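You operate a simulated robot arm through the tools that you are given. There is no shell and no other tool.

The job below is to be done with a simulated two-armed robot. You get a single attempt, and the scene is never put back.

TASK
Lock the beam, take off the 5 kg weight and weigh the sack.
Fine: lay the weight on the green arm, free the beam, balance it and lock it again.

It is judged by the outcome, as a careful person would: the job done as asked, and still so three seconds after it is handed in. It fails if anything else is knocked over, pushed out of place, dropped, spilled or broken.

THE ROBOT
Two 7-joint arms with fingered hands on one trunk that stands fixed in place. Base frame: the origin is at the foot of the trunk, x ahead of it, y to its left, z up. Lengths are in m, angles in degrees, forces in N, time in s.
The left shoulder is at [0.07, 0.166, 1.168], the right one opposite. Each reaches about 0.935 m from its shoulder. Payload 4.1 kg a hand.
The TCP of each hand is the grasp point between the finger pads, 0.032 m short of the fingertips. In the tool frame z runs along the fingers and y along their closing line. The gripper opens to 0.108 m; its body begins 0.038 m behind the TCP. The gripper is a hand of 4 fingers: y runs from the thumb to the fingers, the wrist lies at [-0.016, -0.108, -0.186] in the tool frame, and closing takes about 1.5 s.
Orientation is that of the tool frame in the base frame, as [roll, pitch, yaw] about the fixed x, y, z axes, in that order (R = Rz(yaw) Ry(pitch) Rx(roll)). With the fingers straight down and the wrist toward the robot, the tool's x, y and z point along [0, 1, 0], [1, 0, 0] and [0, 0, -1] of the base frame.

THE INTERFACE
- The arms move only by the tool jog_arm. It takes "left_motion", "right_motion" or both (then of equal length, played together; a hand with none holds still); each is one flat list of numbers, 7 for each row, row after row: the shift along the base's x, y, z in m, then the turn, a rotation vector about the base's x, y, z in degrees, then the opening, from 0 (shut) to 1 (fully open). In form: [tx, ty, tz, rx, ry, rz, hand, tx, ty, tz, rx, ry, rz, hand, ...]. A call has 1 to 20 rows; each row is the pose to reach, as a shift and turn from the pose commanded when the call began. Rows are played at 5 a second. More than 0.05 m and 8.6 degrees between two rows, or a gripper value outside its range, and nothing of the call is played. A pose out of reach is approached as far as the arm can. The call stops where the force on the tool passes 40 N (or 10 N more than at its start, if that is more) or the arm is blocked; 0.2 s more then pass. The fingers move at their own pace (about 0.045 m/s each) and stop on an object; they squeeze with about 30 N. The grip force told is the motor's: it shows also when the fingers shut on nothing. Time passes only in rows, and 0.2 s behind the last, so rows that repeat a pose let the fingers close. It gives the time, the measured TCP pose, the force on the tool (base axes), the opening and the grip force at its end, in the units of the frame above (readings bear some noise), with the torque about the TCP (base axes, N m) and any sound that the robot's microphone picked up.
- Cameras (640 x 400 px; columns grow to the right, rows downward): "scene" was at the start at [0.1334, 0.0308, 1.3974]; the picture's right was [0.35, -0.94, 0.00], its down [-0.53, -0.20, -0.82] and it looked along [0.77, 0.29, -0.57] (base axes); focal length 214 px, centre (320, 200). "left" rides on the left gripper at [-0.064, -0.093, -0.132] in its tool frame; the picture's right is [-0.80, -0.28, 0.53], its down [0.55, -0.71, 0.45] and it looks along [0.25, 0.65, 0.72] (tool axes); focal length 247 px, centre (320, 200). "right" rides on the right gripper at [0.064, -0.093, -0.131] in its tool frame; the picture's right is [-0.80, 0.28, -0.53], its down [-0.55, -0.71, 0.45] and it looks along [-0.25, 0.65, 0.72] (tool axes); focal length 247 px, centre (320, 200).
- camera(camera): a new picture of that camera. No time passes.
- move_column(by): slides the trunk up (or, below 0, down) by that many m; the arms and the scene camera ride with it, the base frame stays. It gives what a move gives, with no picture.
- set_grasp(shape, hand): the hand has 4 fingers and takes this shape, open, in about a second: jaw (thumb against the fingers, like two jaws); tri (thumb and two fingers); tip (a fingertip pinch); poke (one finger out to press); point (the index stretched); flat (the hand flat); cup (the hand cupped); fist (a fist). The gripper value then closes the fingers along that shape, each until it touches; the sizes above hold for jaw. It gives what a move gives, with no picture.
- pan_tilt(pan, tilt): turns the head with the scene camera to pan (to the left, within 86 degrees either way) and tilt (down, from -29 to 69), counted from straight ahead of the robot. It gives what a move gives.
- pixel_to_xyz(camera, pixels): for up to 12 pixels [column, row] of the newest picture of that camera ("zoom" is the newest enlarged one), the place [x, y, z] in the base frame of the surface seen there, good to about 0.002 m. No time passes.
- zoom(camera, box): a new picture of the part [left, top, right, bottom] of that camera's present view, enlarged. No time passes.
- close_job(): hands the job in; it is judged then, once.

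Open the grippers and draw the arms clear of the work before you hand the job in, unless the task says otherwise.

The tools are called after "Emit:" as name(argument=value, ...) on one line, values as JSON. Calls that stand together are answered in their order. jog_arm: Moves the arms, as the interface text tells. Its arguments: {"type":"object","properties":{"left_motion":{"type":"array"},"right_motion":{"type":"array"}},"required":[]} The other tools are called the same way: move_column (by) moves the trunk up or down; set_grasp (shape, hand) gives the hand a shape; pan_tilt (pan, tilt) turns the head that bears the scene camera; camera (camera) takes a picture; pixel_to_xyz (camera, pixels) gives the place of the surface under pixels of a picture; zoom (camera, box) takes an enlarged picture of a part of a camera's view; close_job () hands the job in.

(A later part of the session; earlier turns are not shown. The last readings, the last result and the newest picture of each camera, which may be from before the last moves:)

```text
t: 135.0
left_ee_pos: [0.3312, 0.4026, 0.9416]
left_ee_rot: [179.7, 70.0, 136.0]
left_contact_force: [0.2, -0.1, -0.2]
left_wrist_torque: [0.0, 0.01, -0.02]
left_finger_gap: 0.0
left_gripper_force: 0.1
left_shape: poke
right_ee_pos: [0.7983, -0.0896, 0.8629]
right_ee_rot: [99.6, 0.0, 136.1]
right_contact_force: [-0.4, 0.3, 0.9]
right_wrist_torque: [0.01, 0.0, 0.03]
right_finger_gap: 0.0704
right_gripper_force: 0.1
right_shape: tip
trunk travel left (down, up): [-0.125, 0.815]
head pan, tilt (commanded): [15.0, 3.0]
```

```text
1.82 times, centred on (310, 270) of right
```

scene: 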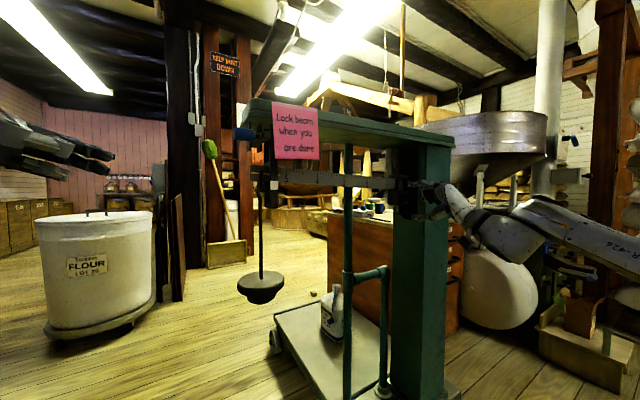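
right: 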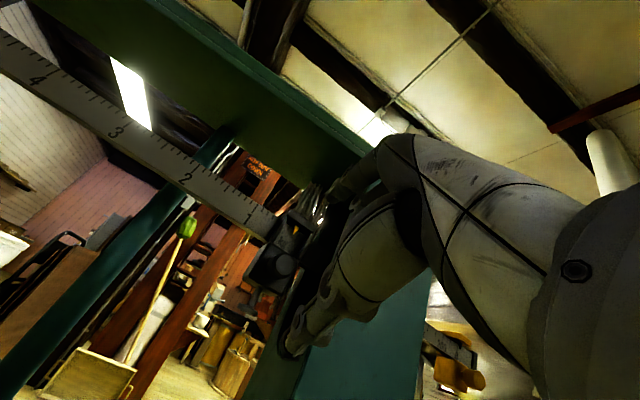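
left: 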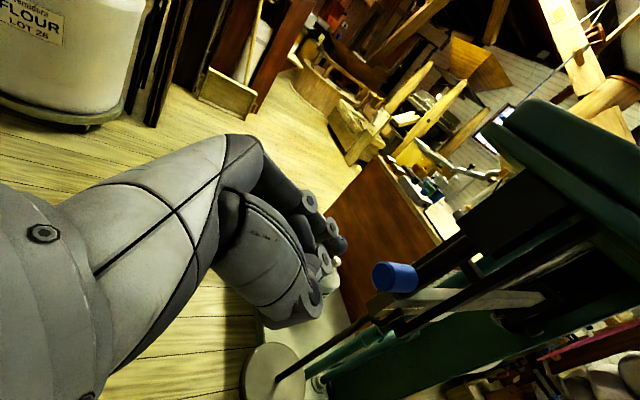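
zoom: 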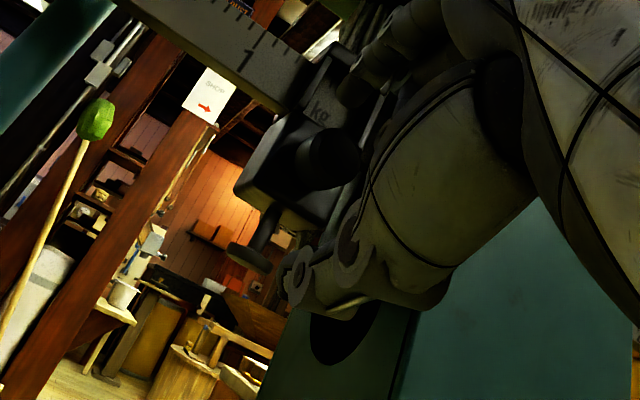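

At half-closed the tips reach 0.028 m ahead of the TCP. I'll set the depth 1 cm shallower than before, centre on the knob's height, and close in small steps.

Emit:
jog_arm(right_motion=[0.0, 0.0, 0.0085, 0, 0, 0, 0.65, 0.0052, 0.0054, 0.0085, 0, 0, 0, 0.65, 0.0104, 0.0108, 0.0085, 0, 0, 0, 0.65, 0.0104, 0.0108, 0.0085, 0, 0, 0, 0.5, 0.0104, 0.0108, 0.0085, 0, 0, 0, 0.4, 0.0104, 0.0108, 0.0085, 0, 0, 0, 0.35])

Emit:
zoom(camera="scene", box=[370, 150, 440, 220])

Emit:
zoom(camera="right", box=[220, 160, 400, 380])

```text
t: 136.4
left_ee_pos: [0.3321, 0.4036, 0.9409]
left_ee_rot: [179.4, 69.9, 135.8]
left_contact_force: [0.2, 0.0, 0.1]
left_wrist_torque: [-0.01, -0.02, -0.01]
left_finger_gap: 0.0
left_gripper_force: 0.1
left_shape: poke
right_ee_pos: [0.8077, -0.077, 0.8715]
right_ee_rot: [99.7, 0.0, 136.0]
right_contact_force: [-0.4, -0.5, -0.5]
right_wrist_torque: [0.03, 0.0, 0.01]
right_finger_gap: 0.0384
right_gripper_force: 0.0
right_shape: tip
trunk travel left (down, up): [-0.125, 0.815]
head pan, tilt (commanded): [15.0, 3.0]
```

```text
5.71 times, centred on (405, 185) of scene
```

zoom: 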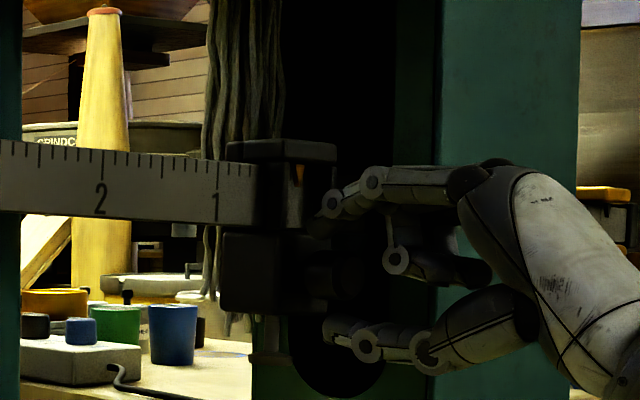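

```text
1.82 times, centred on (310, 270) of right
```

zoom: 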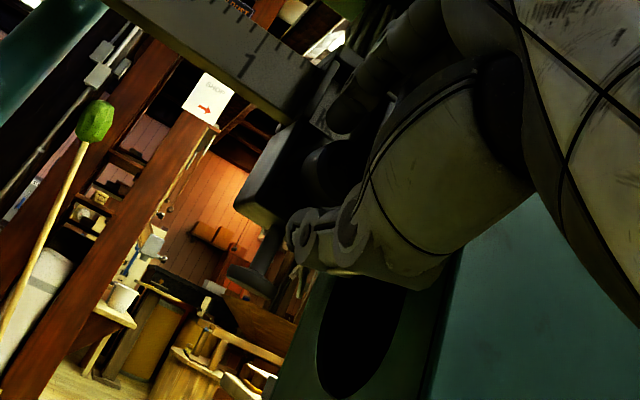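

Index above and thumb below the knob, gap 0.038 m, no force. Closing the rest of the way.

Emit:
jog_arm(right_motion=[0, 0, 0, 0, 0, 0, 0.28, 0, 0, 0, 0, 0, 0, 0.2, 0, 0, 0, 0, 0, 0, 0.15, 0, 0, 0, 0, 0, 0, 0.12, 0, 0, 0, 0, 0, 0, 0.12])

Emit:
zoom(camera="scene", box=[370, 150, 440, 220])

Emit:
zoom(camera="right", box=[220, 160, 400, 380])

```text
t: 137.6
left_ee_pos: [0.3307, 0.4047, 0.9405]
left_ee_rot: [179.6, 69.9, 136.0]
left_contact_force: [0.9, 0.0, -0.3]
left_wrist_torque: [0.02, 0.03, 0.01]
left_finger_gap: 0.0
left_gripper_force: 0.2
left_shape: poke
right_ee_pos: [0.8078, -0.0768, 0.8735]
right_ee_rot: [99.7, 0.0, 136.3]
right_contact_force: [-0.3, 1.9, -0.9]
right_wrist_torque: [0.08, -0.1, 0.07]
right_finger_gap: 0.019
right_gripper_force: 30.2
right_shape: tip
trunk travel left (down, up): [-0.125, 0.815]
head pan, tilt (commanded): [15.0, 3.0]
```

```text
5.71 times, centred on (405, 185) of scene
```

zoom: 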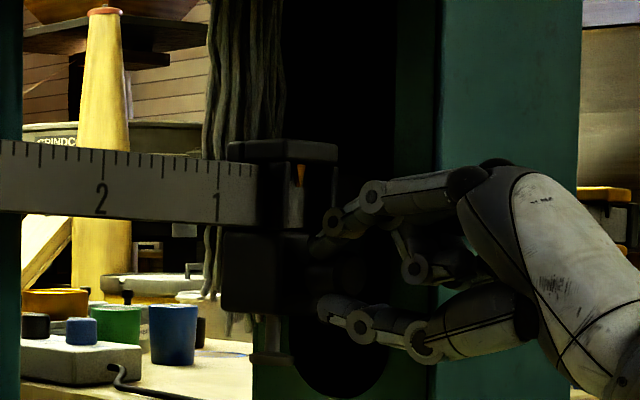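

```text
1.82 times, centred on (310, 270) of right
```

zoom: 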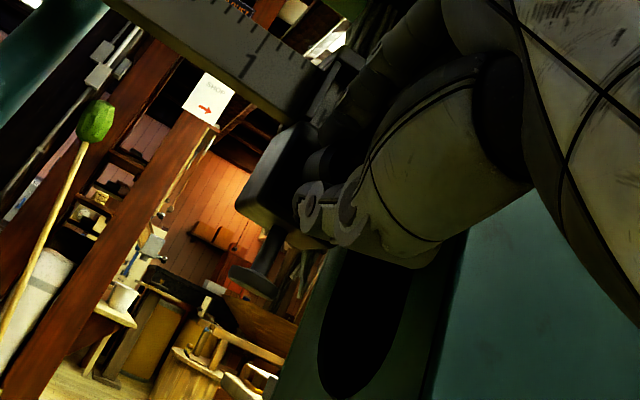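

The knob is pinched (gap 0.019 m, 30 N). I'll try sliding the poise 2 cm to the left along the (slightly tilted) beam and read the force.

Emit:
jog_arm(right_motion=[-0.0036, 0.0035, 0.0003, 0, 0, 0, 0.12, -0.0072, 0.0069, 0.0006, 0, 0, 0, 0.12, -0.0108, 0.0104, 0.0008, 0, 0, 0, 0.12, -0.0144, 0.0138, 0.0011, 0, 0, 0, 0.12])

Emit:
zoom(camera="scene", box=[360, 150, 430, 220])

```text
t: 138.6
left_ee_pos: [0.3311, 0.4048, 0.9419]
left_ee_rot: [179.5, 70.0, 135.9]
left_contact_force: [0.0, -0.4, -0.6]
left_wrist_torque: [-0.03, -0.04, 0.0]
left_finger_gap: 0.0002
left_gripper_force: 0.1
left_shape: poke
right_ee_pos: [0.7951, -0.0639, 0.872]
right_ee_rot: [99.7, -0.1, 136.1]
right_contact_force: [3.9, 0.6, -1.5]
right_wrist_torque: [0.06, -0.04, -0.08]
right_finger_gap: 0.0191
right_gripper_force: 29.7
right_shape: tip
trunk travel left (down, up): [-0.125, 0.815]
head pan, tilt (commanded): [15.0, 3.0]
```

```text
5.71 times, centred on (395, 185) of scene
```

zoom: 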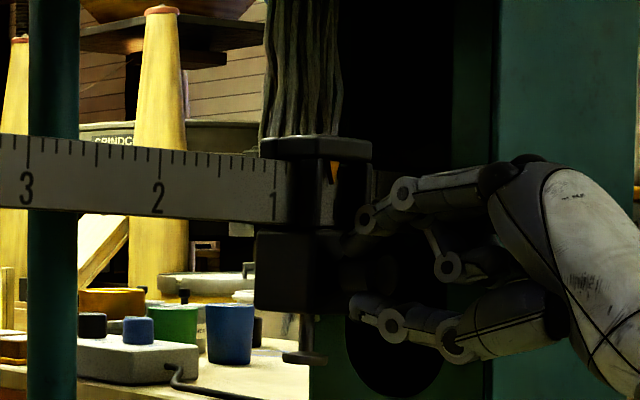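

The poise slides easily (4 N). I'll move it on to about 2.5 kg, following the beam's slight slope.

Emit:
jog_arm(right_motion=[-0.0141, 0.0135, 0.0011, 0, 0, 0, 0.12, -0.0282, 0.027, 0.0022, 0, 0, 0, 0.12, -0.0422, 0.0405, 0.0032, 0, 0, 0, 0.12, -0.0563, 0.054, 0.0043, 0, 0, 0, 0.12, -0.0704, 0.0675, 0.0054, 0, 0, 0, 0.12, -0.0845, 0.081, 0.0065, 0, 0, 0, 0.12, -0.0985, 0.0945, 0.0076, 0, 0, 0, 0.12, -0.1126, 0.108, 0.0086, 0, 0, 0, 0.12])

Emit:
camera(camera="scene")

Emit:
zoom(camera="scene", box=[230, 110, 400, 230])

```text
t: 140.4
left_ee_pos: [0.3313, 0.4058, 0.9403]
left_ee_rot: [-179.7, 70.0, 136.5]
left_contact_force: [-0.1, -0.7, 0.1]
left_wrist_torque: [0.02, -0.01, 0.02]
left_finger_gap: 0.0
left_gripper_force: 0.0
left_shape: poke
right_ee_pos: [0.6819, 0.0459, 0.8803]
right_ee_rot: [99.9, -0.1, 136.2]
right_contact_force: [11.7, 16.6, -3.5]
right_wrist_torque: [0.14, -0.12, 0.11]
right_finger_gap: 0.0184
right_gripper_force: 30.1
right_shape: tip
trunk travel left (down, up): [-0.125, 0.815]
head pan, tilt (commanded): [15.0, 3.0]
```

```text
taken
```

scene: 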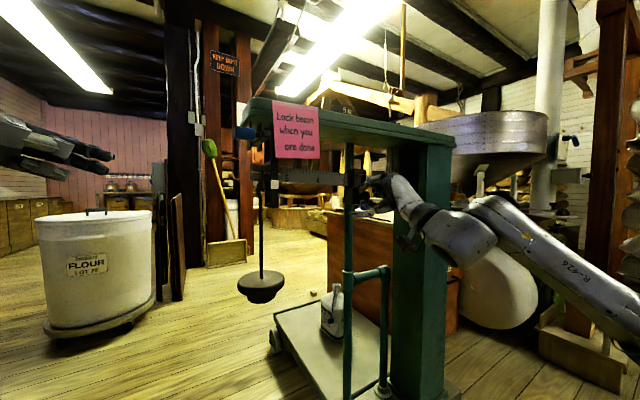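

```text
3.33 times, centred on (315, 170) of scene
```

zoom: 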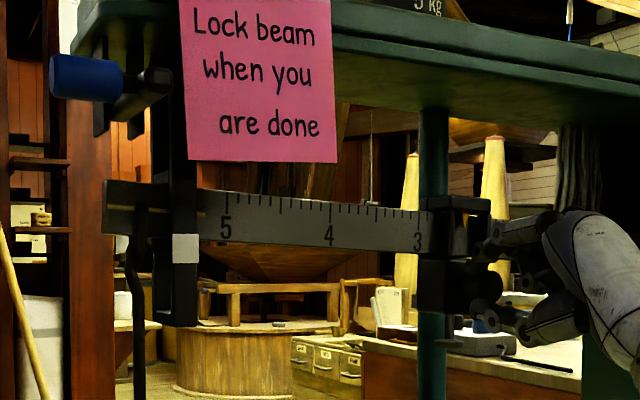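

The poise is near 2.6 kg; a side force built up since my path was slightly off the beam's line. I'll ease that, open, back off a little and watch the beam.

Emit:
jog_arm(right_motion=[0.001, 0.0011, 0, 0, 0, 0, 0.12, 0.001, 0.0011, 0, 0, 0, 0, 0.3, 0.001, 0.0011, 0, 0, 0, 0, 0.5, 0.001, 0.0011, 0, 0, 0, 0, 0.6, -0.012, -0.0125, 0, 0, 0, 0, 0.6, -0.024, -0.025, 0, 0, 0, 0, 0.6, -0.024, -0.025, 0, 0, 0, 0, 0.6, -0.024, -0.025, 0, 0, 0, 0, 0.6])

Emit:
zoom(camera="scene", box=[230, 110, 400, 230])

Emit:
zoom(camera="scene", box=[245, 150, 305, 200])

```text
t: 142.2
left_ee_pos: [0.3311, 0.4035, 0.9422]
left_ee_rot: [179.7, 70.0, 135.9]
left_contact_force: [-0.5, -0.5, -0.6]
left_wrist_torque: [0.0, 0.01, -0.03]
left_finger_gap: 0.0003
left_gripper_force: 0.0
left_shape: poke
right_ee_pos: [0.6576, 0.0193, 0.8821]
right_ee_rot: [99.7, -0.1, 136.2]
right_contact_force: [0.0, 0.3, 0.3]
right_wrist_torque: [0.01, 0.0, 0.0]
right_finger_gap: 0.0644
right_gripper_force: 0.1
right_shape: tip
trunk travel left (down, up): [-0.125, 0.815]
head pan, tilt (commanded): [15.0, 3.0]
```

```text
3.33 times, centred on (315, 170) of scene
```

zoom: 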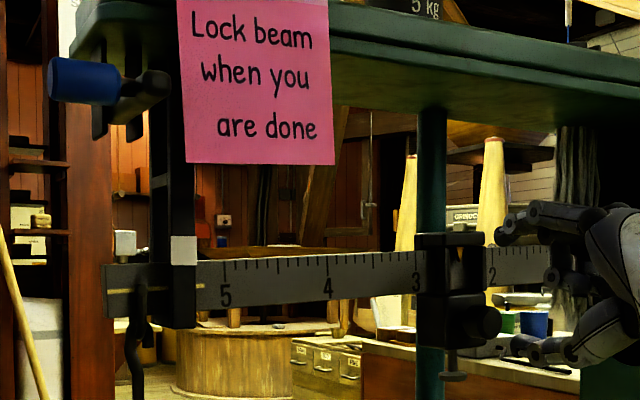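

```text
8.00 times, centred on (275, 175) of scene
```

zoom: 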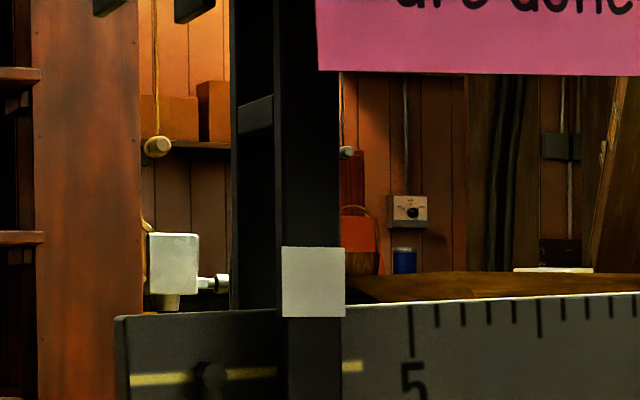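

The tip dropped (yellow line well below the plate), so the sack weighs less than this setting. I'll read the pointer now.

Emit:
zoom(camera="scene", box=[335, 160, 385, 210])

Emit:
pixel_to_xyz(camera="zoom", pixels=[[85, 140], [290, 180], [170, 180], [225, 155], [240, 240], [270, 250], [250, 225], [245, 260], [225, 250]])

```text
8.00 times, centred on (360, 185) of scene
```

zoom: 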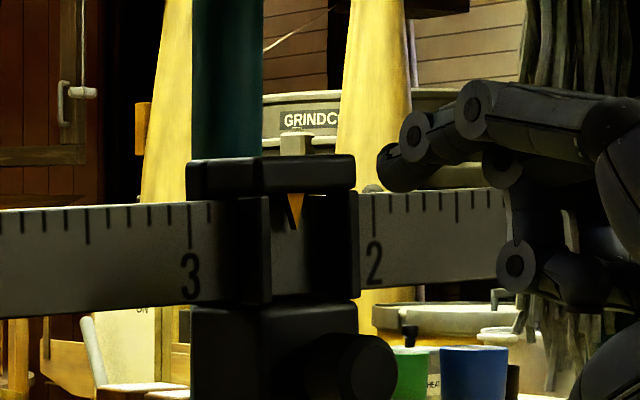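

```text
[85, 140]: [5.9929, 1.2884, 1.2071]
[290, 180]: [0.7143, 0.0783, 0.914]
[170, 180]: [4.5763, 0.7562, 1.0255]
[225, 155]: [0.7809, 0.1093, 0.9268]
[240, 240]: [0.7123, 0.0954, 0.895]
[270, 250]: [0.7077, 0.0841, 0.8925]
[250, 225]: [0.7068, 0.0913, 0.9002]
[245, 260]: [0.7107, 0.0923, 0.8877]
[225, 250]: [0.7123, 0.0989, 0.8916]
```

The pointer reads about 2.4 kg, and it's too much. I'll measure the knob's present position to re-grip and move down to about 1.4 kg.

Emit:
zoom(camera="scene", box=[345, 175, 405, 225])

Emit:
pixel_to_xyz(camera="zoom", pixels=[[300, 255], [310, 255], [290, 255], [270, 255], [300, 235], [300, 275], [250, 300], [220, 240], [240, 260], [320, 250]])

```text
8.00 times, centred on (375, 200) of scene
```

zoom: 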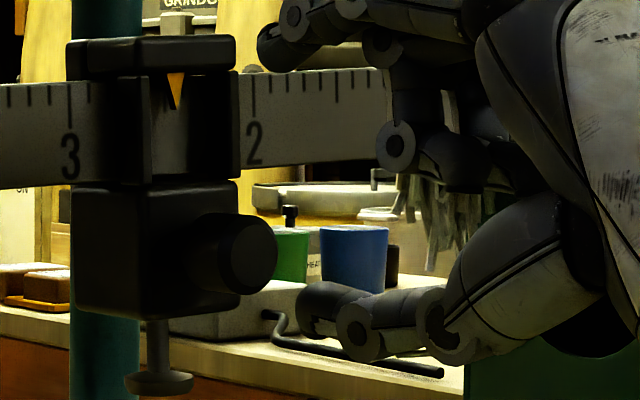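

```text
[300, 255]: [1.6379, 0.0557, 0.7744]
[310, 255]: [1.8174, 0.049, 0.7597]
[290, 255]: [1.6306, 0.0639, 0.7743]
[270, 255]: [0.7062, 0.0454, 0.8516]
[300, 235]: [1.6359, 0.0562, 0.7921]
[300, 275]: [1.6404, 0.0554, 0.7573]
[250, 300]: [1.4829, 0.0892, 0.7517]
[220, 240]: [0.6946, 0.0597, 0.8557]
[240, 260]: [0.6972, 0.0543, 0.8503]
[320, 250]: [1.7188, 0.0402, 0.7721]
```

The knob is now centred near (0.6985,0.0525,0.852). I'll lower the hand to that height, advance and re-grip.

Emit:
jog_arm(right_motion=[0, 0, -0.0128, 0, 0, 0, 0.6, 0, 0, -0.0256, 0, 0, 0, 0.6, 0.0155, 0.0122, -0.0256, 0, 0, 0, 0.6, 0.031, 0.0243, -0.0256, 0, 0, 0, 0.6, 0.031, 0.0243, -0.0256, 0, 0, 0, 0.4, 0.031, 0.0243, -0.0256, 0, 0, 0, 0.25, 0.031, 0.0243, -0.0256, 0, 0, 0, 0.12, 0.031, 0.0243, -0.0256, 0, 0, 0, 0.12])

Emit:
zoom(camera="scene", box=[335, 160, 405, 225])

```text
t: 144.0
left_ee_pos: [0.3302, 0.4044, 0.941]
left_ee_rot: [179.6, 70.1, 135.9]
left_contact_force: [0.5, 0.1, -0.5]
left_wrist_torque: [0.0, -0.04, -0.01]
left_finger_gap: 0.0
left_gripper_force: 0.0
left_shape: poke
right_ee_pos: [0.6895, 0.0451, 0.8563]
right_ee_rot: [99.8, 0.0, 136.0]
right_contact_force: [-0.1, 1.8, -2.4]
right_wrist_torque: [0.07, -0.01, 0.03]
right_finger_gap: 0.0187
right_gripper_force: 29.1
right_shape: tip
trunk travel left (down, up): [-0.125, 0.815]
head pan, tilt (commanded): [15.0, 3.0]
```

```text
6.15 times, centred on (370, 192) of scene
```

zoom: 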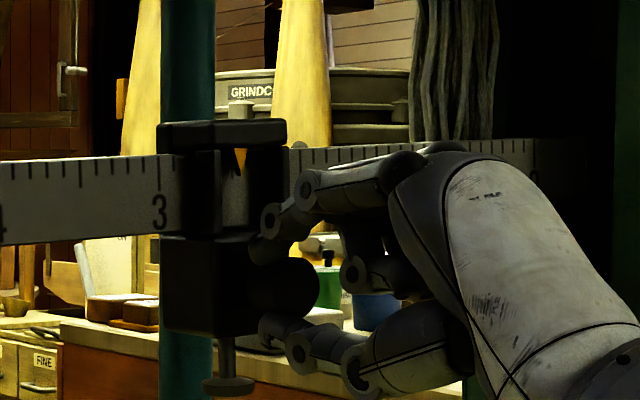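

Gripped again. Sliding the poise 8.3 cm to the right (to about 1.4 kg).

Emit:
jog_arm(right_motion=[0.0119, -0.0116, 0.0005, 0, 0, 0, 0.12, 0.0237, -0.0232, 0.0009, 0, 0, 0, 0.12, 0.0356, -0.0349, 0.0014, 0, 0, 0, 0.12, 0.0474, -0.0465, 0.0018, 0, 0, 0, 0.12, 0.0593, -0.0581, 0.0023, 0, 0, 0, 0.12, 0.0593, -0.0581, 0.0023, 0, 0, 0, 0.12])

Emit:
jog_arm(right_motion=[0, 0, 0, 0, 0, 0, 0.3, 0, 0, 0, 0, 0, 0, 0.5, 0, 0, 0, 0, 0, 0, 0.6, -0.012, -0.0125, 0, 0, 0, 0, 0.7, -0.024, -0.025, 0, 0, 0, 0, 0.7, -0.024, -0.025, 0, 0, 0, 0, 0.7, -0.024, -0.025, 0, 0, 0, 0, 0.7])

Emit:
zoom(camera="scene", box=[240, 140, 440, 220])

Emit:
zoom(camera="scene", box=[245, 150, 305, 200])

```text
t: 145.4
left_ee_pos: [0.3311, 0.4053, 0.941]
left_ee_rot: [179.7, 70.0, 136.0]
left_contact_force: [0.1, 0.8, -0.8]
left_wrist_torque: [0.01, -0.02, -0.01]
left_finger_gap: 0.0001
left_gripper_force: 0.0
left_shape: poke
right_ee_pos: [0.7477, -0.0141, 0.8595]
right_ee_rot: [99.7, 0.0, 136.1]
right_contact_force: [2.4, -1.3, 0.3]
right_wrist_torque: [0.08, -0.16, 0.0]
right_finger_gap: 0.0187
right_gripper_force: 30.6
right_shape: tip
trunk travel left (down, up): [-0.125, 0.815]
head pan, tilt (commanded): [15.0, 3.0]
```

```text
t: 147.0
left_ee_pos: [0.3305, 0.4044, 0.9413]
left_ee_rot: [179.6, 69.9, 135.9]
left_contact_force: [-0.4, 0.7, 0.5]
left_wrist_torque: [-0.01, -0.01, -0.01]
left_finger_gap: 0.0
left_gripper_force: 0.1
left_shape: poke
right_ee_pos: [0.7225, -0.0385, 0.8592]
right_ee_rot: [99.6, -0.1, 136.3]
right_contact_force: [0.2, 0.5, 0.2]
right_wrist_torque: [0.07, -0.02, 0.02]
right_finger_gap: 0.0752
right_gripper_force: 0.0
right_shape: tip
trunk travel left (down, up): [-0.125, 0.815]
head pan, tilt (commanded): [15.0, 3.0]
```

```text
3.20 times, centred on (340, 180) of scene
```

zoom: 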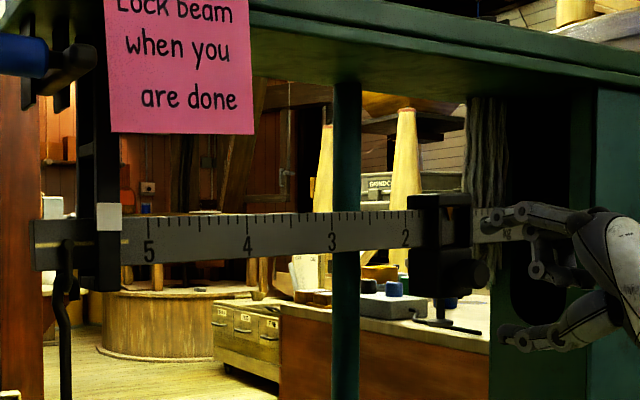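

```text
8.00 times, centred on (275, 175) of scene
```

zoom: 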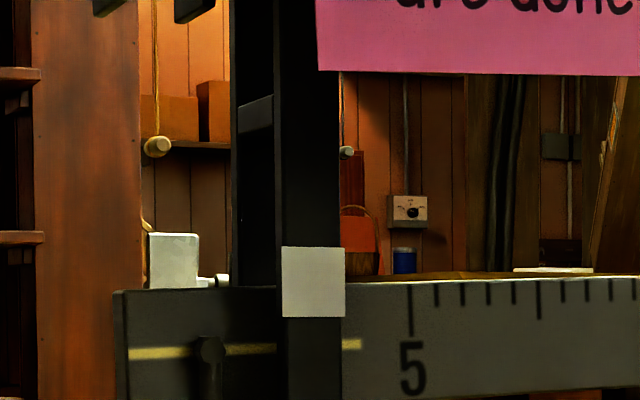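

The beam has come up a bit (yellow line at row ~347, earlier ~370; the plate spans 247–317). I'll wait a second to see whether it's still moving.

Emit:
jog_arm(right_motion=[0, 0, 0, 0, 0, 0, 0.7, 0, 0, 0, 0, 0, 0, 0.7, 0, 0, 0, 0, 0, 0, 0.7, 0, 0, 0, 0, 0, 0, 0.7, 0, 0, 0, 0, 0, 0, 0.7])

Emit:
zoom(camera="scene", box=[245, 150, 305, 200])

Emit:
zoom(camera="scene", box=[350, 165, 410, 215])

```text
t: 148.2
left_ee_pos: [0.331, 0.4044, 0.9424]
left_ee_rot: [179.7, 70.0, 136.1]
left_contact_force: [0.5, 0.9, -0.8]
left_wrist_torque: [0.03, 0.01, 0.02]
left_finger_gap: 0.0
left_gripper_force: 0.0
left_shape: poke
right_ee_pos: [0.7226, -0.039, 0.8588]
right_ee_rot: [99.7, 0.0, 136.1]
right_contact_force: [0.6, -0.3, -0.6]
right_wrist_torque: [-0.01, 0.01, 0.0]
right_finger_gap: 0.0749
right_gripper_force: 0.1
right_shape: tip
trunk travel left (down, up): [-0.125, 0.815]
head pan, tilt (commanded): [15.0, 3.0]
```

```text
8.00 times, centred on (275, 175) of scene
```

zoom: 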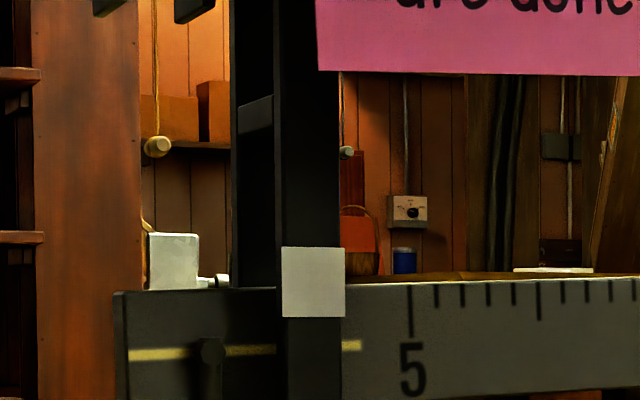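

```text
8.00 times, centred on (380, 190) of scene
```

zoom: 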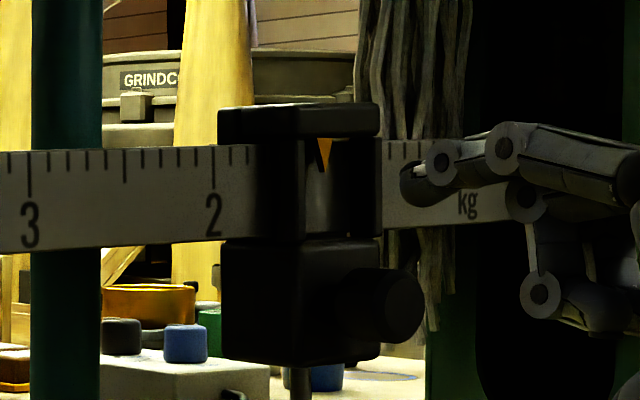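

The beam has settled at an intermediate height, so it deflects in proportion to the imbalance: only slightly too heavy now. I'll measure the beam's top edge and yellow line to see its slope and the target line.

Emit:
zoom(camera="scene", box=[245, 150, 305, 200])

Emit:
pixel_to_xyz(camera="zoom", pixels=[[150, 355], [260, 350], [352, 346], [313, 250], [313, 314], [313, 282], [400, 287], [600, 280], [200, 295], [130, 352]])

Emit:
zoom(camera="scene", box=[300, 165, 360, 215])

Emit:
pixel_to_xyz(camera="zoom", pixels=[[100, 135], [300, 130], [500, 125], [100, 230], [300, 220], [500, 215]])

```text
8.00 times, centred on (275, 175) of scene
```

zoom: 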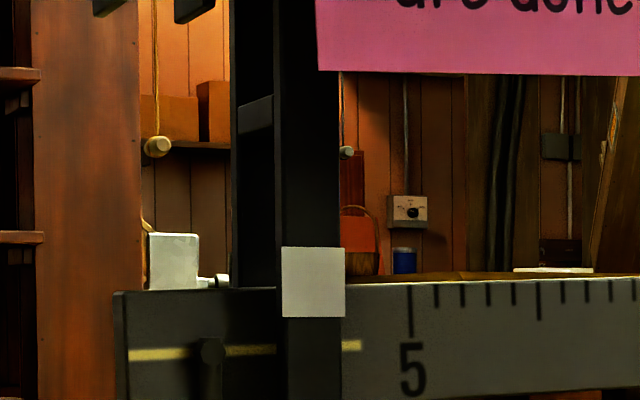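

```text
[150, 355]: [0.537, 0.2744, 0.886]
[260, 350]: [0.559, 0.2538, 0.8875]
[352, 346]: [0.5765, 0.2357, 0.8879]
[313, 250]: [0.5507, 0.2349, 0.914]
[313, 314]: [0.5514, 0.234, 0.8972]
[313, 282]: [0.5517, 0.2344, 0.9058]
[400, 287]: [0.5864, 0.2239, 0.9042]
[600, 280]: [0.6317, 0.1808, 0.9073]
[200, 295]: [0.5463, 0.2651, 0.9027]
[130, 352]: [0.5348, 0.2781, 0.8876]
```

```text
8.00 times, centred on (330, 190) of scene
```

zoom: 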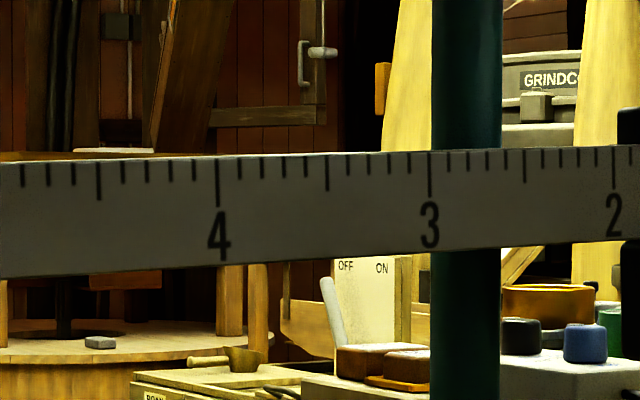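

```text
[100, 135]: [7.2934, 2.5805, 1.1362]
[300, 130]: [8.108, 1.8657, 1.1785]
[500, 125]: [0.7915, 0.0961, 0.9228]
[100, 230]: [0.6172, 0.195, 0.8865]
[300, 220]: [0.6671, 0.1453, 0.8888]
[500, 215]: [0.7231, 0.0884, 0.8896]
```

The level condition matches the yellow line at the plate's centre (z≈0.906); it's now at 0.887. I'll re-grip and shift the poise 12 mm to the right (−0.15 kg).

Emit:
jog_arm(right_motion=[0.012, 0.0125, 0.001, 0, 0, 0, 0.7, 0.024, 0.025, 0.0015, 0, 0, 0, 0.7, 0.024, 0.025, 0.0015, 0, 0, 0, 0.5, 0.024, 0.025, 0.0015, 0, 0, 0, 0.3, 0.024, 0.025, 0.0015, 0, 0, 0, 0.12, 0.024, 0.025, 0.0015, 0, 0, 0, 0.12, 0.0283, 0.0208, 0.0018, 0, 0, 0, 0.12, 0.0326, 0.0166, 0.002, 0, 0, 0, 0.12, 0.0326, 0.0166, 0.002, 0, 0, 0, 0.12])

Emit:
jog_arm(right_motion=[0, 0, 0, 0, 0, 0, 0.3, 0, 0, 0, 0, 0, 0, 0.5, 0, 0, 0, 0, 0, 0, 0.6, -0.012, -0.0125, 0, 0, 0, 0, 0.7, -0.024, -0.025, 0, 0, 0, 0, 0.7, -0.024, -0.025, 0, 0, 0, 0, 0.7, -0.024, -0.025, 0, 0, 0, 0, 0.7, -0.024, -0.025, 0, 0, 0, 0, 0.7, -0.024, -0.025, 0, 0, 0, 0, 0.7])

Emit:
zoom(camera="scene", box=[245, 150, 305, 200])

Emit:
zoom(camera="scene", box=[350, 165, 410, 215])

```text
t: 150.2
left_ee_pos: [0.3305, 0.4041, 0.9408]
left_ee_rot: [179.6, 70.0, 135.9]
left_contact_force: [-0.5, 0.2, -0.6]
left_wrist_torque: [-0.02, 0.02, 0.01]
left_finger_gap: 0.0
left_gripper_force: 0.1
left_shape: poke
right_ee_pos: [0.7559, -0.0214, 0.8604]
right_ee_rot: [99.6, -0.1, 136.0]
right_contact_force: [-0.1, 0.7, -0.8]
right_wrist_torque: [0.0, -0.02, -0.03]
right_finger_gap: 0.0138
right_gripper_force: 30.3
right_shape: tip
trunk travel left (down, up): [-0.125, 0.815]
head pan, tilt (commanded): [15.0, 3.0]
```

```text
t: 152.2
left_ee_pos: [0.3312, 0.4042, 0.942]
left_ee_rot: [180.0, 70.0, 136.2]
left_contact_force: [0.7, 1.3, -0.7]
left_wrist_torque: [-0.02, 0.0, -0.03]
left_finger_gap: 0.0
left_gripper_force: 0.0
left_shape: poke
right_ee_pos: [0.7322, -0.0473, 0.861]
right_ee_rot: [99.7, 0.0, 136.1]
right_contact_force: [0.6, 0.1, 0.0]
right_wrist_torque: [0.0, 0.0, -0.01]
right_finger_gap: 0.0754
right_gripper_force: 0.1
right_shape: tip
trunk travel left (down, up): [-0.125, 0.815]
head pan, tilt (commanded): [15.0, 3.0]
```

```text
8.00 times, centred on (275, 175) of scene
```

zoom: 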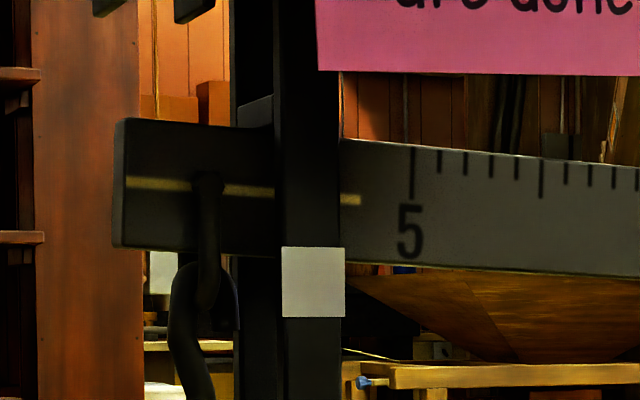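

```text
8.00 times, centred on (380, 190) of scene
```

zoom: 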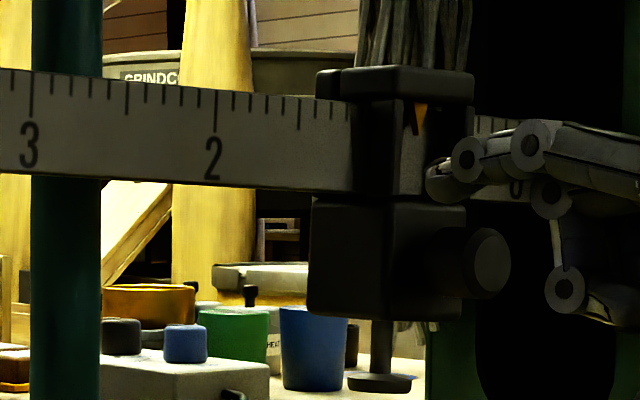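

The grip was off-centre and squeezed the knob sideways, so the poise jumped right to about 0.8 kg and the beam rose. I'll measure the knob's current position accurately before gripping again.

Emit:
pixel_to_xyz(camera="zoom", pixels=[[490, 262], [480, 262], [500, 262], [490, 245], [490, 280], [470, 262], [450, 262], [400, 260], [330, 260], [420, 118]])

Emit:
zoom(camera="right", box=[220, 160, 400, 380])

```text
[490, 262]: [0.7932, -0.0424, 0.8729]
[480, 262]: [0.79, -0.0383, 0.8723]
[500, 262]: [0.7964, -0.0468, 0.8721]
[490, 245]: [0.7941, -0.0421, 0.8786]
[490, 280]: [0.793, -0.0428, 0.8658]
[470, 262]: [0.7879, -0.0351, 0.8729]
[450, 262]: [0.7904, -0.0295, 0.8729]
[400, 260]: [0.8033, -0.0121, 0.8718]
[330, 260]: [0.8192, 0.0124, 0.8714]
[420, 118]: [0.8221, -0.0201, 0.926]
```

```text
1.82 times, centred on (310, 270) of right
```

zoom: 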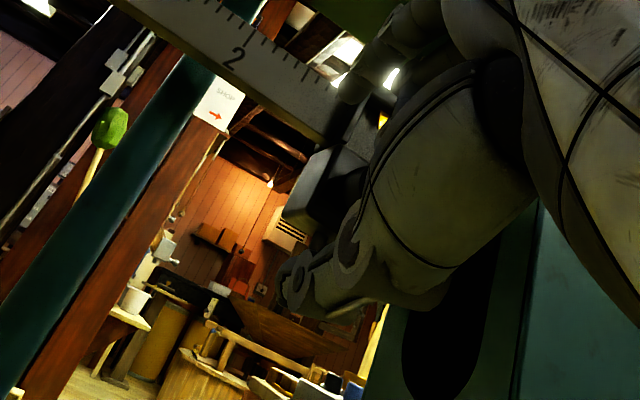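

The pointer reads about 0.81 kg. For fine setting I'll push the knob with closed fingertips instead of pinching: closing the fingers, moving around to the right of the knob.

Emit:
jog_arm(right_motion=[-0.0207, -0.0217, 0.008, 0, 0, 0, 0.5, -0.0207, -0.0217, 0.012, 0, 0, 0, 0.25, -0.0207, -0.0217, 0.018, 0, 0, 0, 0, 0.0034, -0.0448, 0.018, 0, 0, 0, 0, 0.0274, -0.0678, 0.018, 0, 0, 0, 0, 0.0274, -0.0678, 0.018, 0, 0, 0, 0, 0.0274, -0.0678, 0.018, 0, 0, 0, 0])

Emit:
zoom(camera="scene", box=[360, 150, 440, 220])

Emit:
zoom(camera="right", box=[220, 160, 400, 380])

```text
t: 153.8
left_ee_pos: [0.3308, 0.4045, 0.9425]
left_ee_rot: [179.6, 69.9, 135.9]
left_contact_force: [-0.1, -0.6, -0.1]
left_wrist_torque: [-0.02, -0.03, 0.0]
left_finger_gap: 0.0002
left_gripper_force: 0.1
left_shape: poke
right_ee_pos: [0.7591, -0.1158, 0.8776]
right_ee_rot: [99.7, 0.0, 136.0]
right_contact_force: [-0.6, 0.1, 0.5]
right_wrist_torque: [0.0, 0.01, -0.02]
right_finger_gap: 0.0
right_gripper_force: 30.0
right_shape: tip
trunk travel left (down, up): [-0.125, 0.815]
head pan, tilt (commanded): [15.0, 3.0]
```

```text
5.71 times, centred on (400, 185) of scene
```

zoom: 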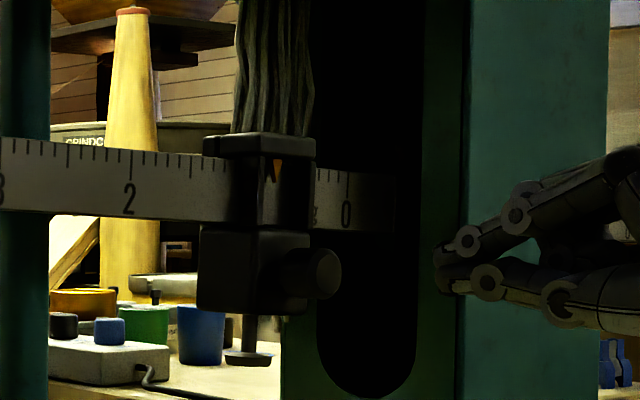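

```text
1.82 times, centred on (310, 270) of right
```

zoom: 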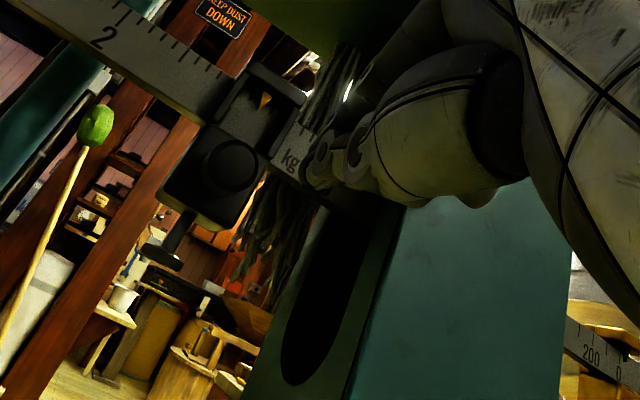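

The closed fingertips are to the right of the knob. Measuring their tip and the knob.

Emit:
pixel_to_xyz(camera="zoom", pixels=[[445, 252], [445, 278], [450, 265], [466, 240], [485, 282], [325, 275], [335, 275], [315, 275], [348, 215], [277, 168]])

```text
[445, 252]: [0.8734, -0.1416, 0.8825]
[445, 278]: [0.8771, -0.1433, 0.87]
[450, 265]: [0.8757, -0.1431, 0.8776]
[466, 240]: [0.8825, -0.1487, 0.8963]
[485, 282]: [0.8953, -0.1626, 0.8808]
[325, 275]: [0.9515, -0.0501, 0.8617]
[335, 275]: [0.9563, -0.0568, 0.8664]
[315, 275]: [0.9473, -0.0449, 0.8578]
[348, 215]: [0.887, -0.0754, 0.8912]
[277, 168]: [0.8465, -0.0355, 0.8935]
```

Those queries hit the other enlargement; redoing with the scene view.

Emit:
zoom(camera="scene", box=[360, 150, 440, 220])

Emit:
pixel_to_xyz(camera="zoom", pixels=[[440, 255], [442, 280], [450, 268], [466, 240], [485, 282], [322, 275], [332, 275], [312, 275], [348, 215], [277, 168]])

```text
5.71 times, centred on (400, 185) of scene
```

zoom: 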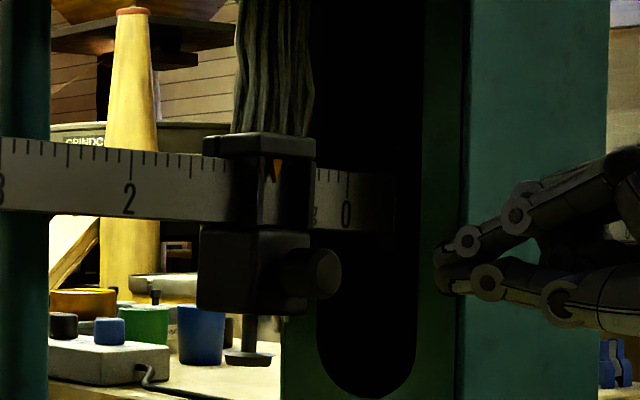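

```text
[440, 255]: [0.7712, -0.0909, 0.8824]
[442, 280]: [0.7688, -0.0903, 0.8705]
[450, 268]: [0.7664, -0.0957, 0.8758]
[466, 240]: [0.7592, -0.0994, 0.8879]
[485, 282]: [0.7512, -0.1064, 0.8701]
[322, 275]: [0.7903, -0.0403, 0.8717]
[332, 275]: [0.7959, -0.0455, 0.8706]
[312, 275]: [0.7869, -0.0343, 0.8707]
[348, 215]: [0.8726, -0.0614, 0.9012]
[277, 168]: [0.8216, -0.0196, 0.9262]
```

The zero mark confirms the calibration (0 at w=−0.6725), pointer at 0.82 kg. The fingertips sit ~9 mm right of the knob; I'll advance beside it and push left to about 1.1 kg.

Emit:
jog_arm(right_motion=[0.0143, 0.0149, -0.0013, 0, 0, 0, 0, 0.0286, 0.0299, -0.0027, 0, 0, 0, 0, 0.0429, 0.0448, -0.004, 0, 0, 0, 0, 0.0429, 0.0448, -0.004, 0, 0, 0, 0])

Emit:
jog_arm(right_motion=[-0.0037, 0.0036, 0, 0, 0, 0, 0, -0.0074, 0.0072, 0, 0, 0, 0, 0, -0.011, 0.0109, 0, 0, 0, 0, 0, -0.0147, 0.0145, 0, 0, 0, 0, 0, -0.0184, 0.0181, 0, 0, 0, 0, 0, -0.0221, 0.0217, 0, 0, 0, 0, 0, -0.0221, 0.0217, 0, 0, 0, 0, 0])

Emit:
zoom(camera="scene", box=[350, 150, 430, 220])

Emit:
zoom(camera="scene", box=[245, 150, 305, 200])

```text
t: 154.8
left_ee_pos: [0.3311, 0.4046, 0.942]
left_ee_rot: [179.6, 70.0, 136.0]
left_contact_force: [0.2, 0.6, -0.7]
left_wrist_torque: [0.0, 0.03, -0.02]
left_finger_gap: 0.0
left_gripper_force: 0.0
left_shape: poke
right_ee_pos: [0.803, -0.0703, 0.8762]
right_ee_rot: [99.7, 0.0, 136.2]
right_contact_force: [0.4, -0.2, 0.3]
right_wrist_torque: [-0.02, 0.0, 0.06]
right_finger_gap: 0.0
right_gripper_force: 29.7
right_shape: tip
trunk travel left (down, up): [-0.125, 0.815]
head pan, tilt (commanded): [15.0, 3.0]
```

```text
t: 156.4
left_ee_pos: [0.3299, 0.4045, 0.9424]
left_ee_rot: [179.7, 70.0, 136.0]
left_contact_force: [0.1, -0.1, 0.3]
left_wrist_torque: [0.01, 0.01, -0.02]
left_finger_gap: 0.0
left_gripper_force: 0.0
left_shape: poke
right_ee_pos: [0.7806, -0.0472, 0.8758]
right_ee_rot: [99.7, 0.0, 136.1]
right_contact_force: [1.0, -0.1, 0.7]
right_wrist_torque: [0.01, 0.0, -0.01]
right_finger_gap: 0.0002
right_gripper_force: 29.8
right_shape: tip
trunk travel left (down, up): [-0.125, 0.815]
head pan, tilt (commanded): [15.0, 3.0]
```

```text
5.71 times, centred on (390, 185) of scene
```

zoom: 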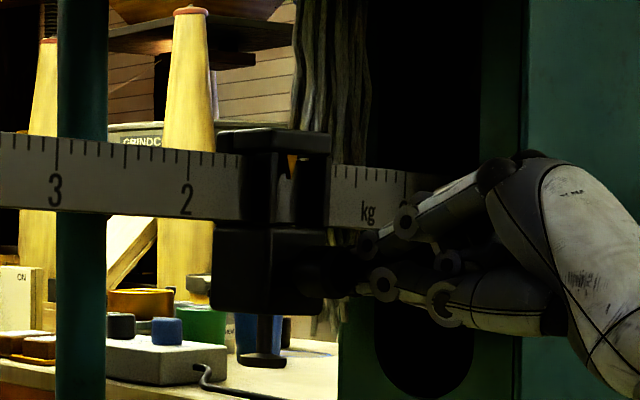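

```text
8.00 times, centred on (275, 175) of scene
```

zoom: 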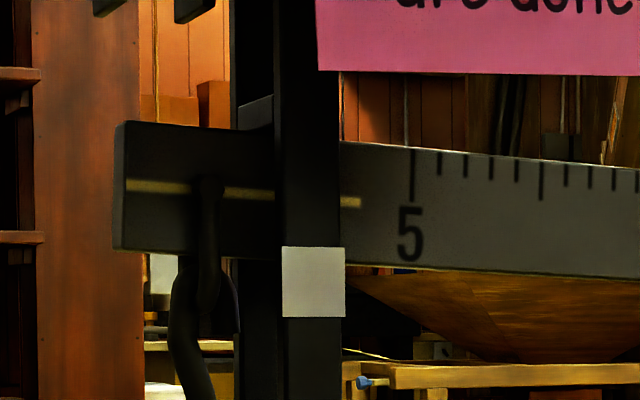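

At about 1.13 kg the beam is just leaving the upper stop (yellow at row ~195; it was ~349 at 1.33 kg; target ~282). So balance is near 1.24 kg: I'll push 8 mm further left, then back the finger off 4 mm and let it settle.

Emit:
jog_arm(right_motion=[-0.0019, 0.0019, 0, 0, 0, 0, 0, -0.0038, 0.0037, 0, 0, 0, 0, 0, -0.0057, 0.0056, 0, 0, 0, 0, 0, -0.0057, 0.0056, 0, 0, 0, 0, 0, -0.0029, 0.0028, 0, 0, 0, 0, 0, 0, 0, 0, 0, 0, 0, 0, 0, 0, 0, 0, 0, 0, 0, 0, 0, 0, 0, 0, 0, 0, 0, 0, 0, 0, 0, 0, 0, 0, 0, 0, 0, 0, 0, 0])

Emit:
zoom(camera="scene", box=[245, 150, 305, 200])

Emit:
zoom(camera="scene", box=[350, 150, 430, 220])

```text
t: 158.6
left_ee_pos: [0.3301, 0.403, 0.942]
left_ee_rot: [179.8, 70.0, 136.1]
left_contact_force: [0.1, 0.1, 0.3]
left_wrist_torque: [-0.02, -0.02, 0.02]
left_finger_gap: 0.0003
left_gripper_force: 0.0
left_shape: poke
right_ee_pos: [0.7804, -0.0493, 0.8754]
right_ee_rot: [99.7, 0.0, 136.2]
right_contact_force: [0.4, 0.1, -0.5]
right_wrist_torque: [0.02, -0.01, 0.01]
right_finger_gap: 0.0
right_gripper_force: 29.7
right_shape: tip
trunk travel left (down, up): [-0.125, 0.815]
head pan, tilt (commanded): [15.0, 3.0]
```

```text
8.00 times, centred on (275, 175) of scene
```

zoom: 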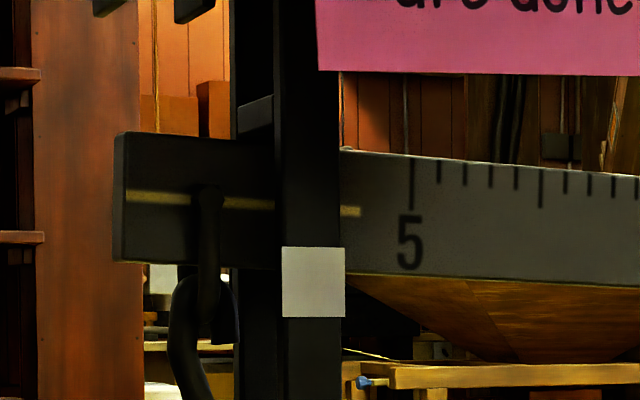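

```text
5.71 times, centred on (390, 185) of scene
```

zoom: 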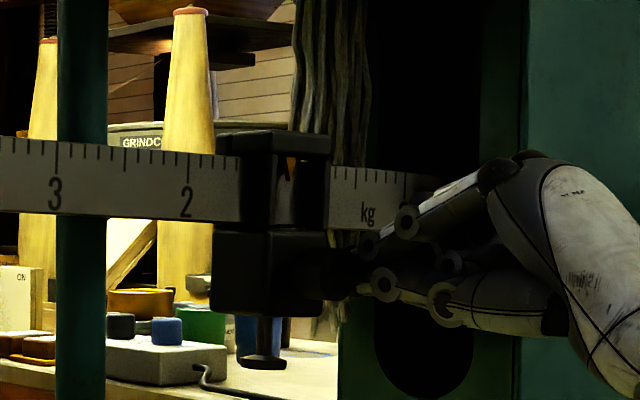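

The poise doesn't seem to have moved relative to the beam. Measuring the pointer, knob and fingertip positions again.

Emit:
pixel_to_xyz(camera="zoom", pixels=[[291, 168], [188, 175], [406, 190], [365, 245], [360, 287], [372, 280], [340, 270], [325, 270], [345, 250], [335, 290], [310, 265], [385, 284]])

Emit:
zoom(camera="right", box=[220, 140, 360, 300])

```text
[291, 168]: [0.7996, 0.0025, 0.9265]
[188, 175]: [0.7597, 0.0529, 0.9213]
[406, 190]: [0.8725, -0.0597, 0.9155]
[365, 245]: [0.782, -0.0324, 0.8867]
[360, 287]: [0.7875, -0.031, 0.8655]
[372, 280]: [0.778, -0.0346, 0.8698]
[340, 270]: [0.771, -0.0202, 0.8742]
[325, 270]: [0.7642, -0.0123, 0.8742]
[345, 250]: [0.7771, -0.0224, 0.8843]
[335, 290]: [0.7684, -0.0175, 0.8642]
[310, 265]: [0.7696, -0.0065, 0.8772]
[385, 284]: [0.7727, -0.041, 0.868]
```

```text
2.50 times, centred on (290, 220) of right
```

zoom: 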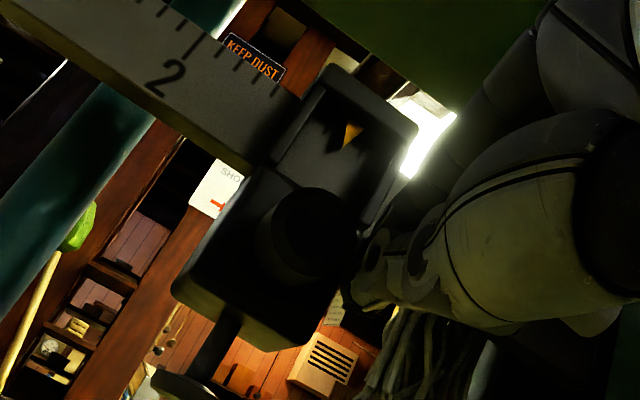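

The pointer now measures 1.21 kg and the yellow line is at row ~207 (target ~282). Finger gap to the knob is ~8 mm, so I'll move 13 mm left (5 mm push), back off, and let it settle.

Emit:
jog_arm(right_motion=[-0.0029, 0.0028, 0, 0, 0, 0, 0, -0.0057, 0.0056, 0, 0, 0, 0, 0, -0.0075, 0.0073, 0, 0, 0, 0, 0, -0.0093, 0.0091, 0, 0, 0, 0, 0, -0.0093, 0.0091, 0, 0, 0, 0, 0, -0.0057, 0.0056, 0, 0, 0, 0, 0, 0, 0, 0, 0, 0, 0, 0, 0, 0, 0, 0, 0, 0, 0, 0, 0, 0, 0, 0, 0, 0, 0, 0, 0, 0, 0, 0, 0, 0, 0, 0, 0, 0, 0, 0, 0, 0, 0, 0, 0, 0, 0, 0, 0, 0, 0, 0, 0, 0, 0])

Emit:
zoom(camera="scene", box=[245, 150, 305, 200])

Emit:
zoom(camera="scene", box=[350, 160, 400, 200])

```text
refused: motion must hold 7 numbers for each row
```

```text
8.00 times, centred on (275, 175) of scene
```

zoom: 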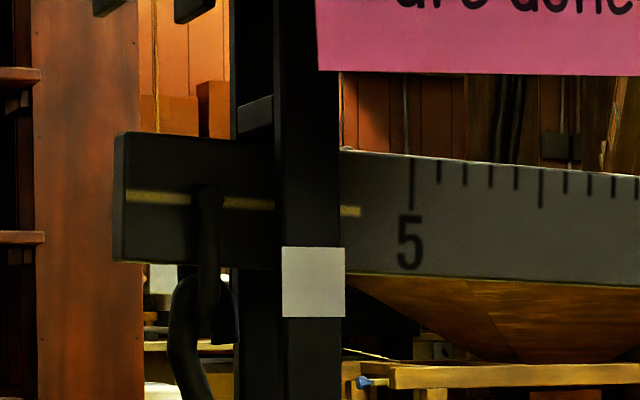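

```text
10.00 times, centred on (375, 180) of scene
```

zoom: 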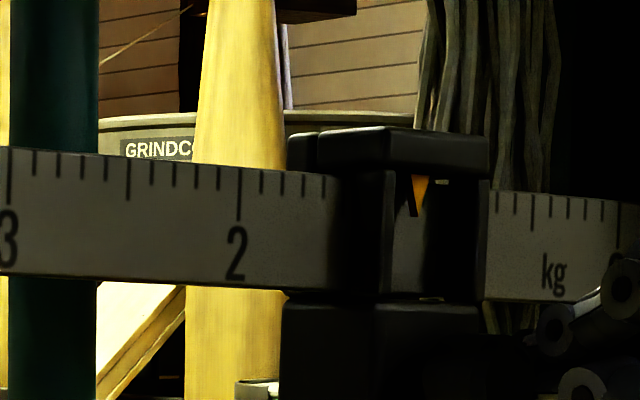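

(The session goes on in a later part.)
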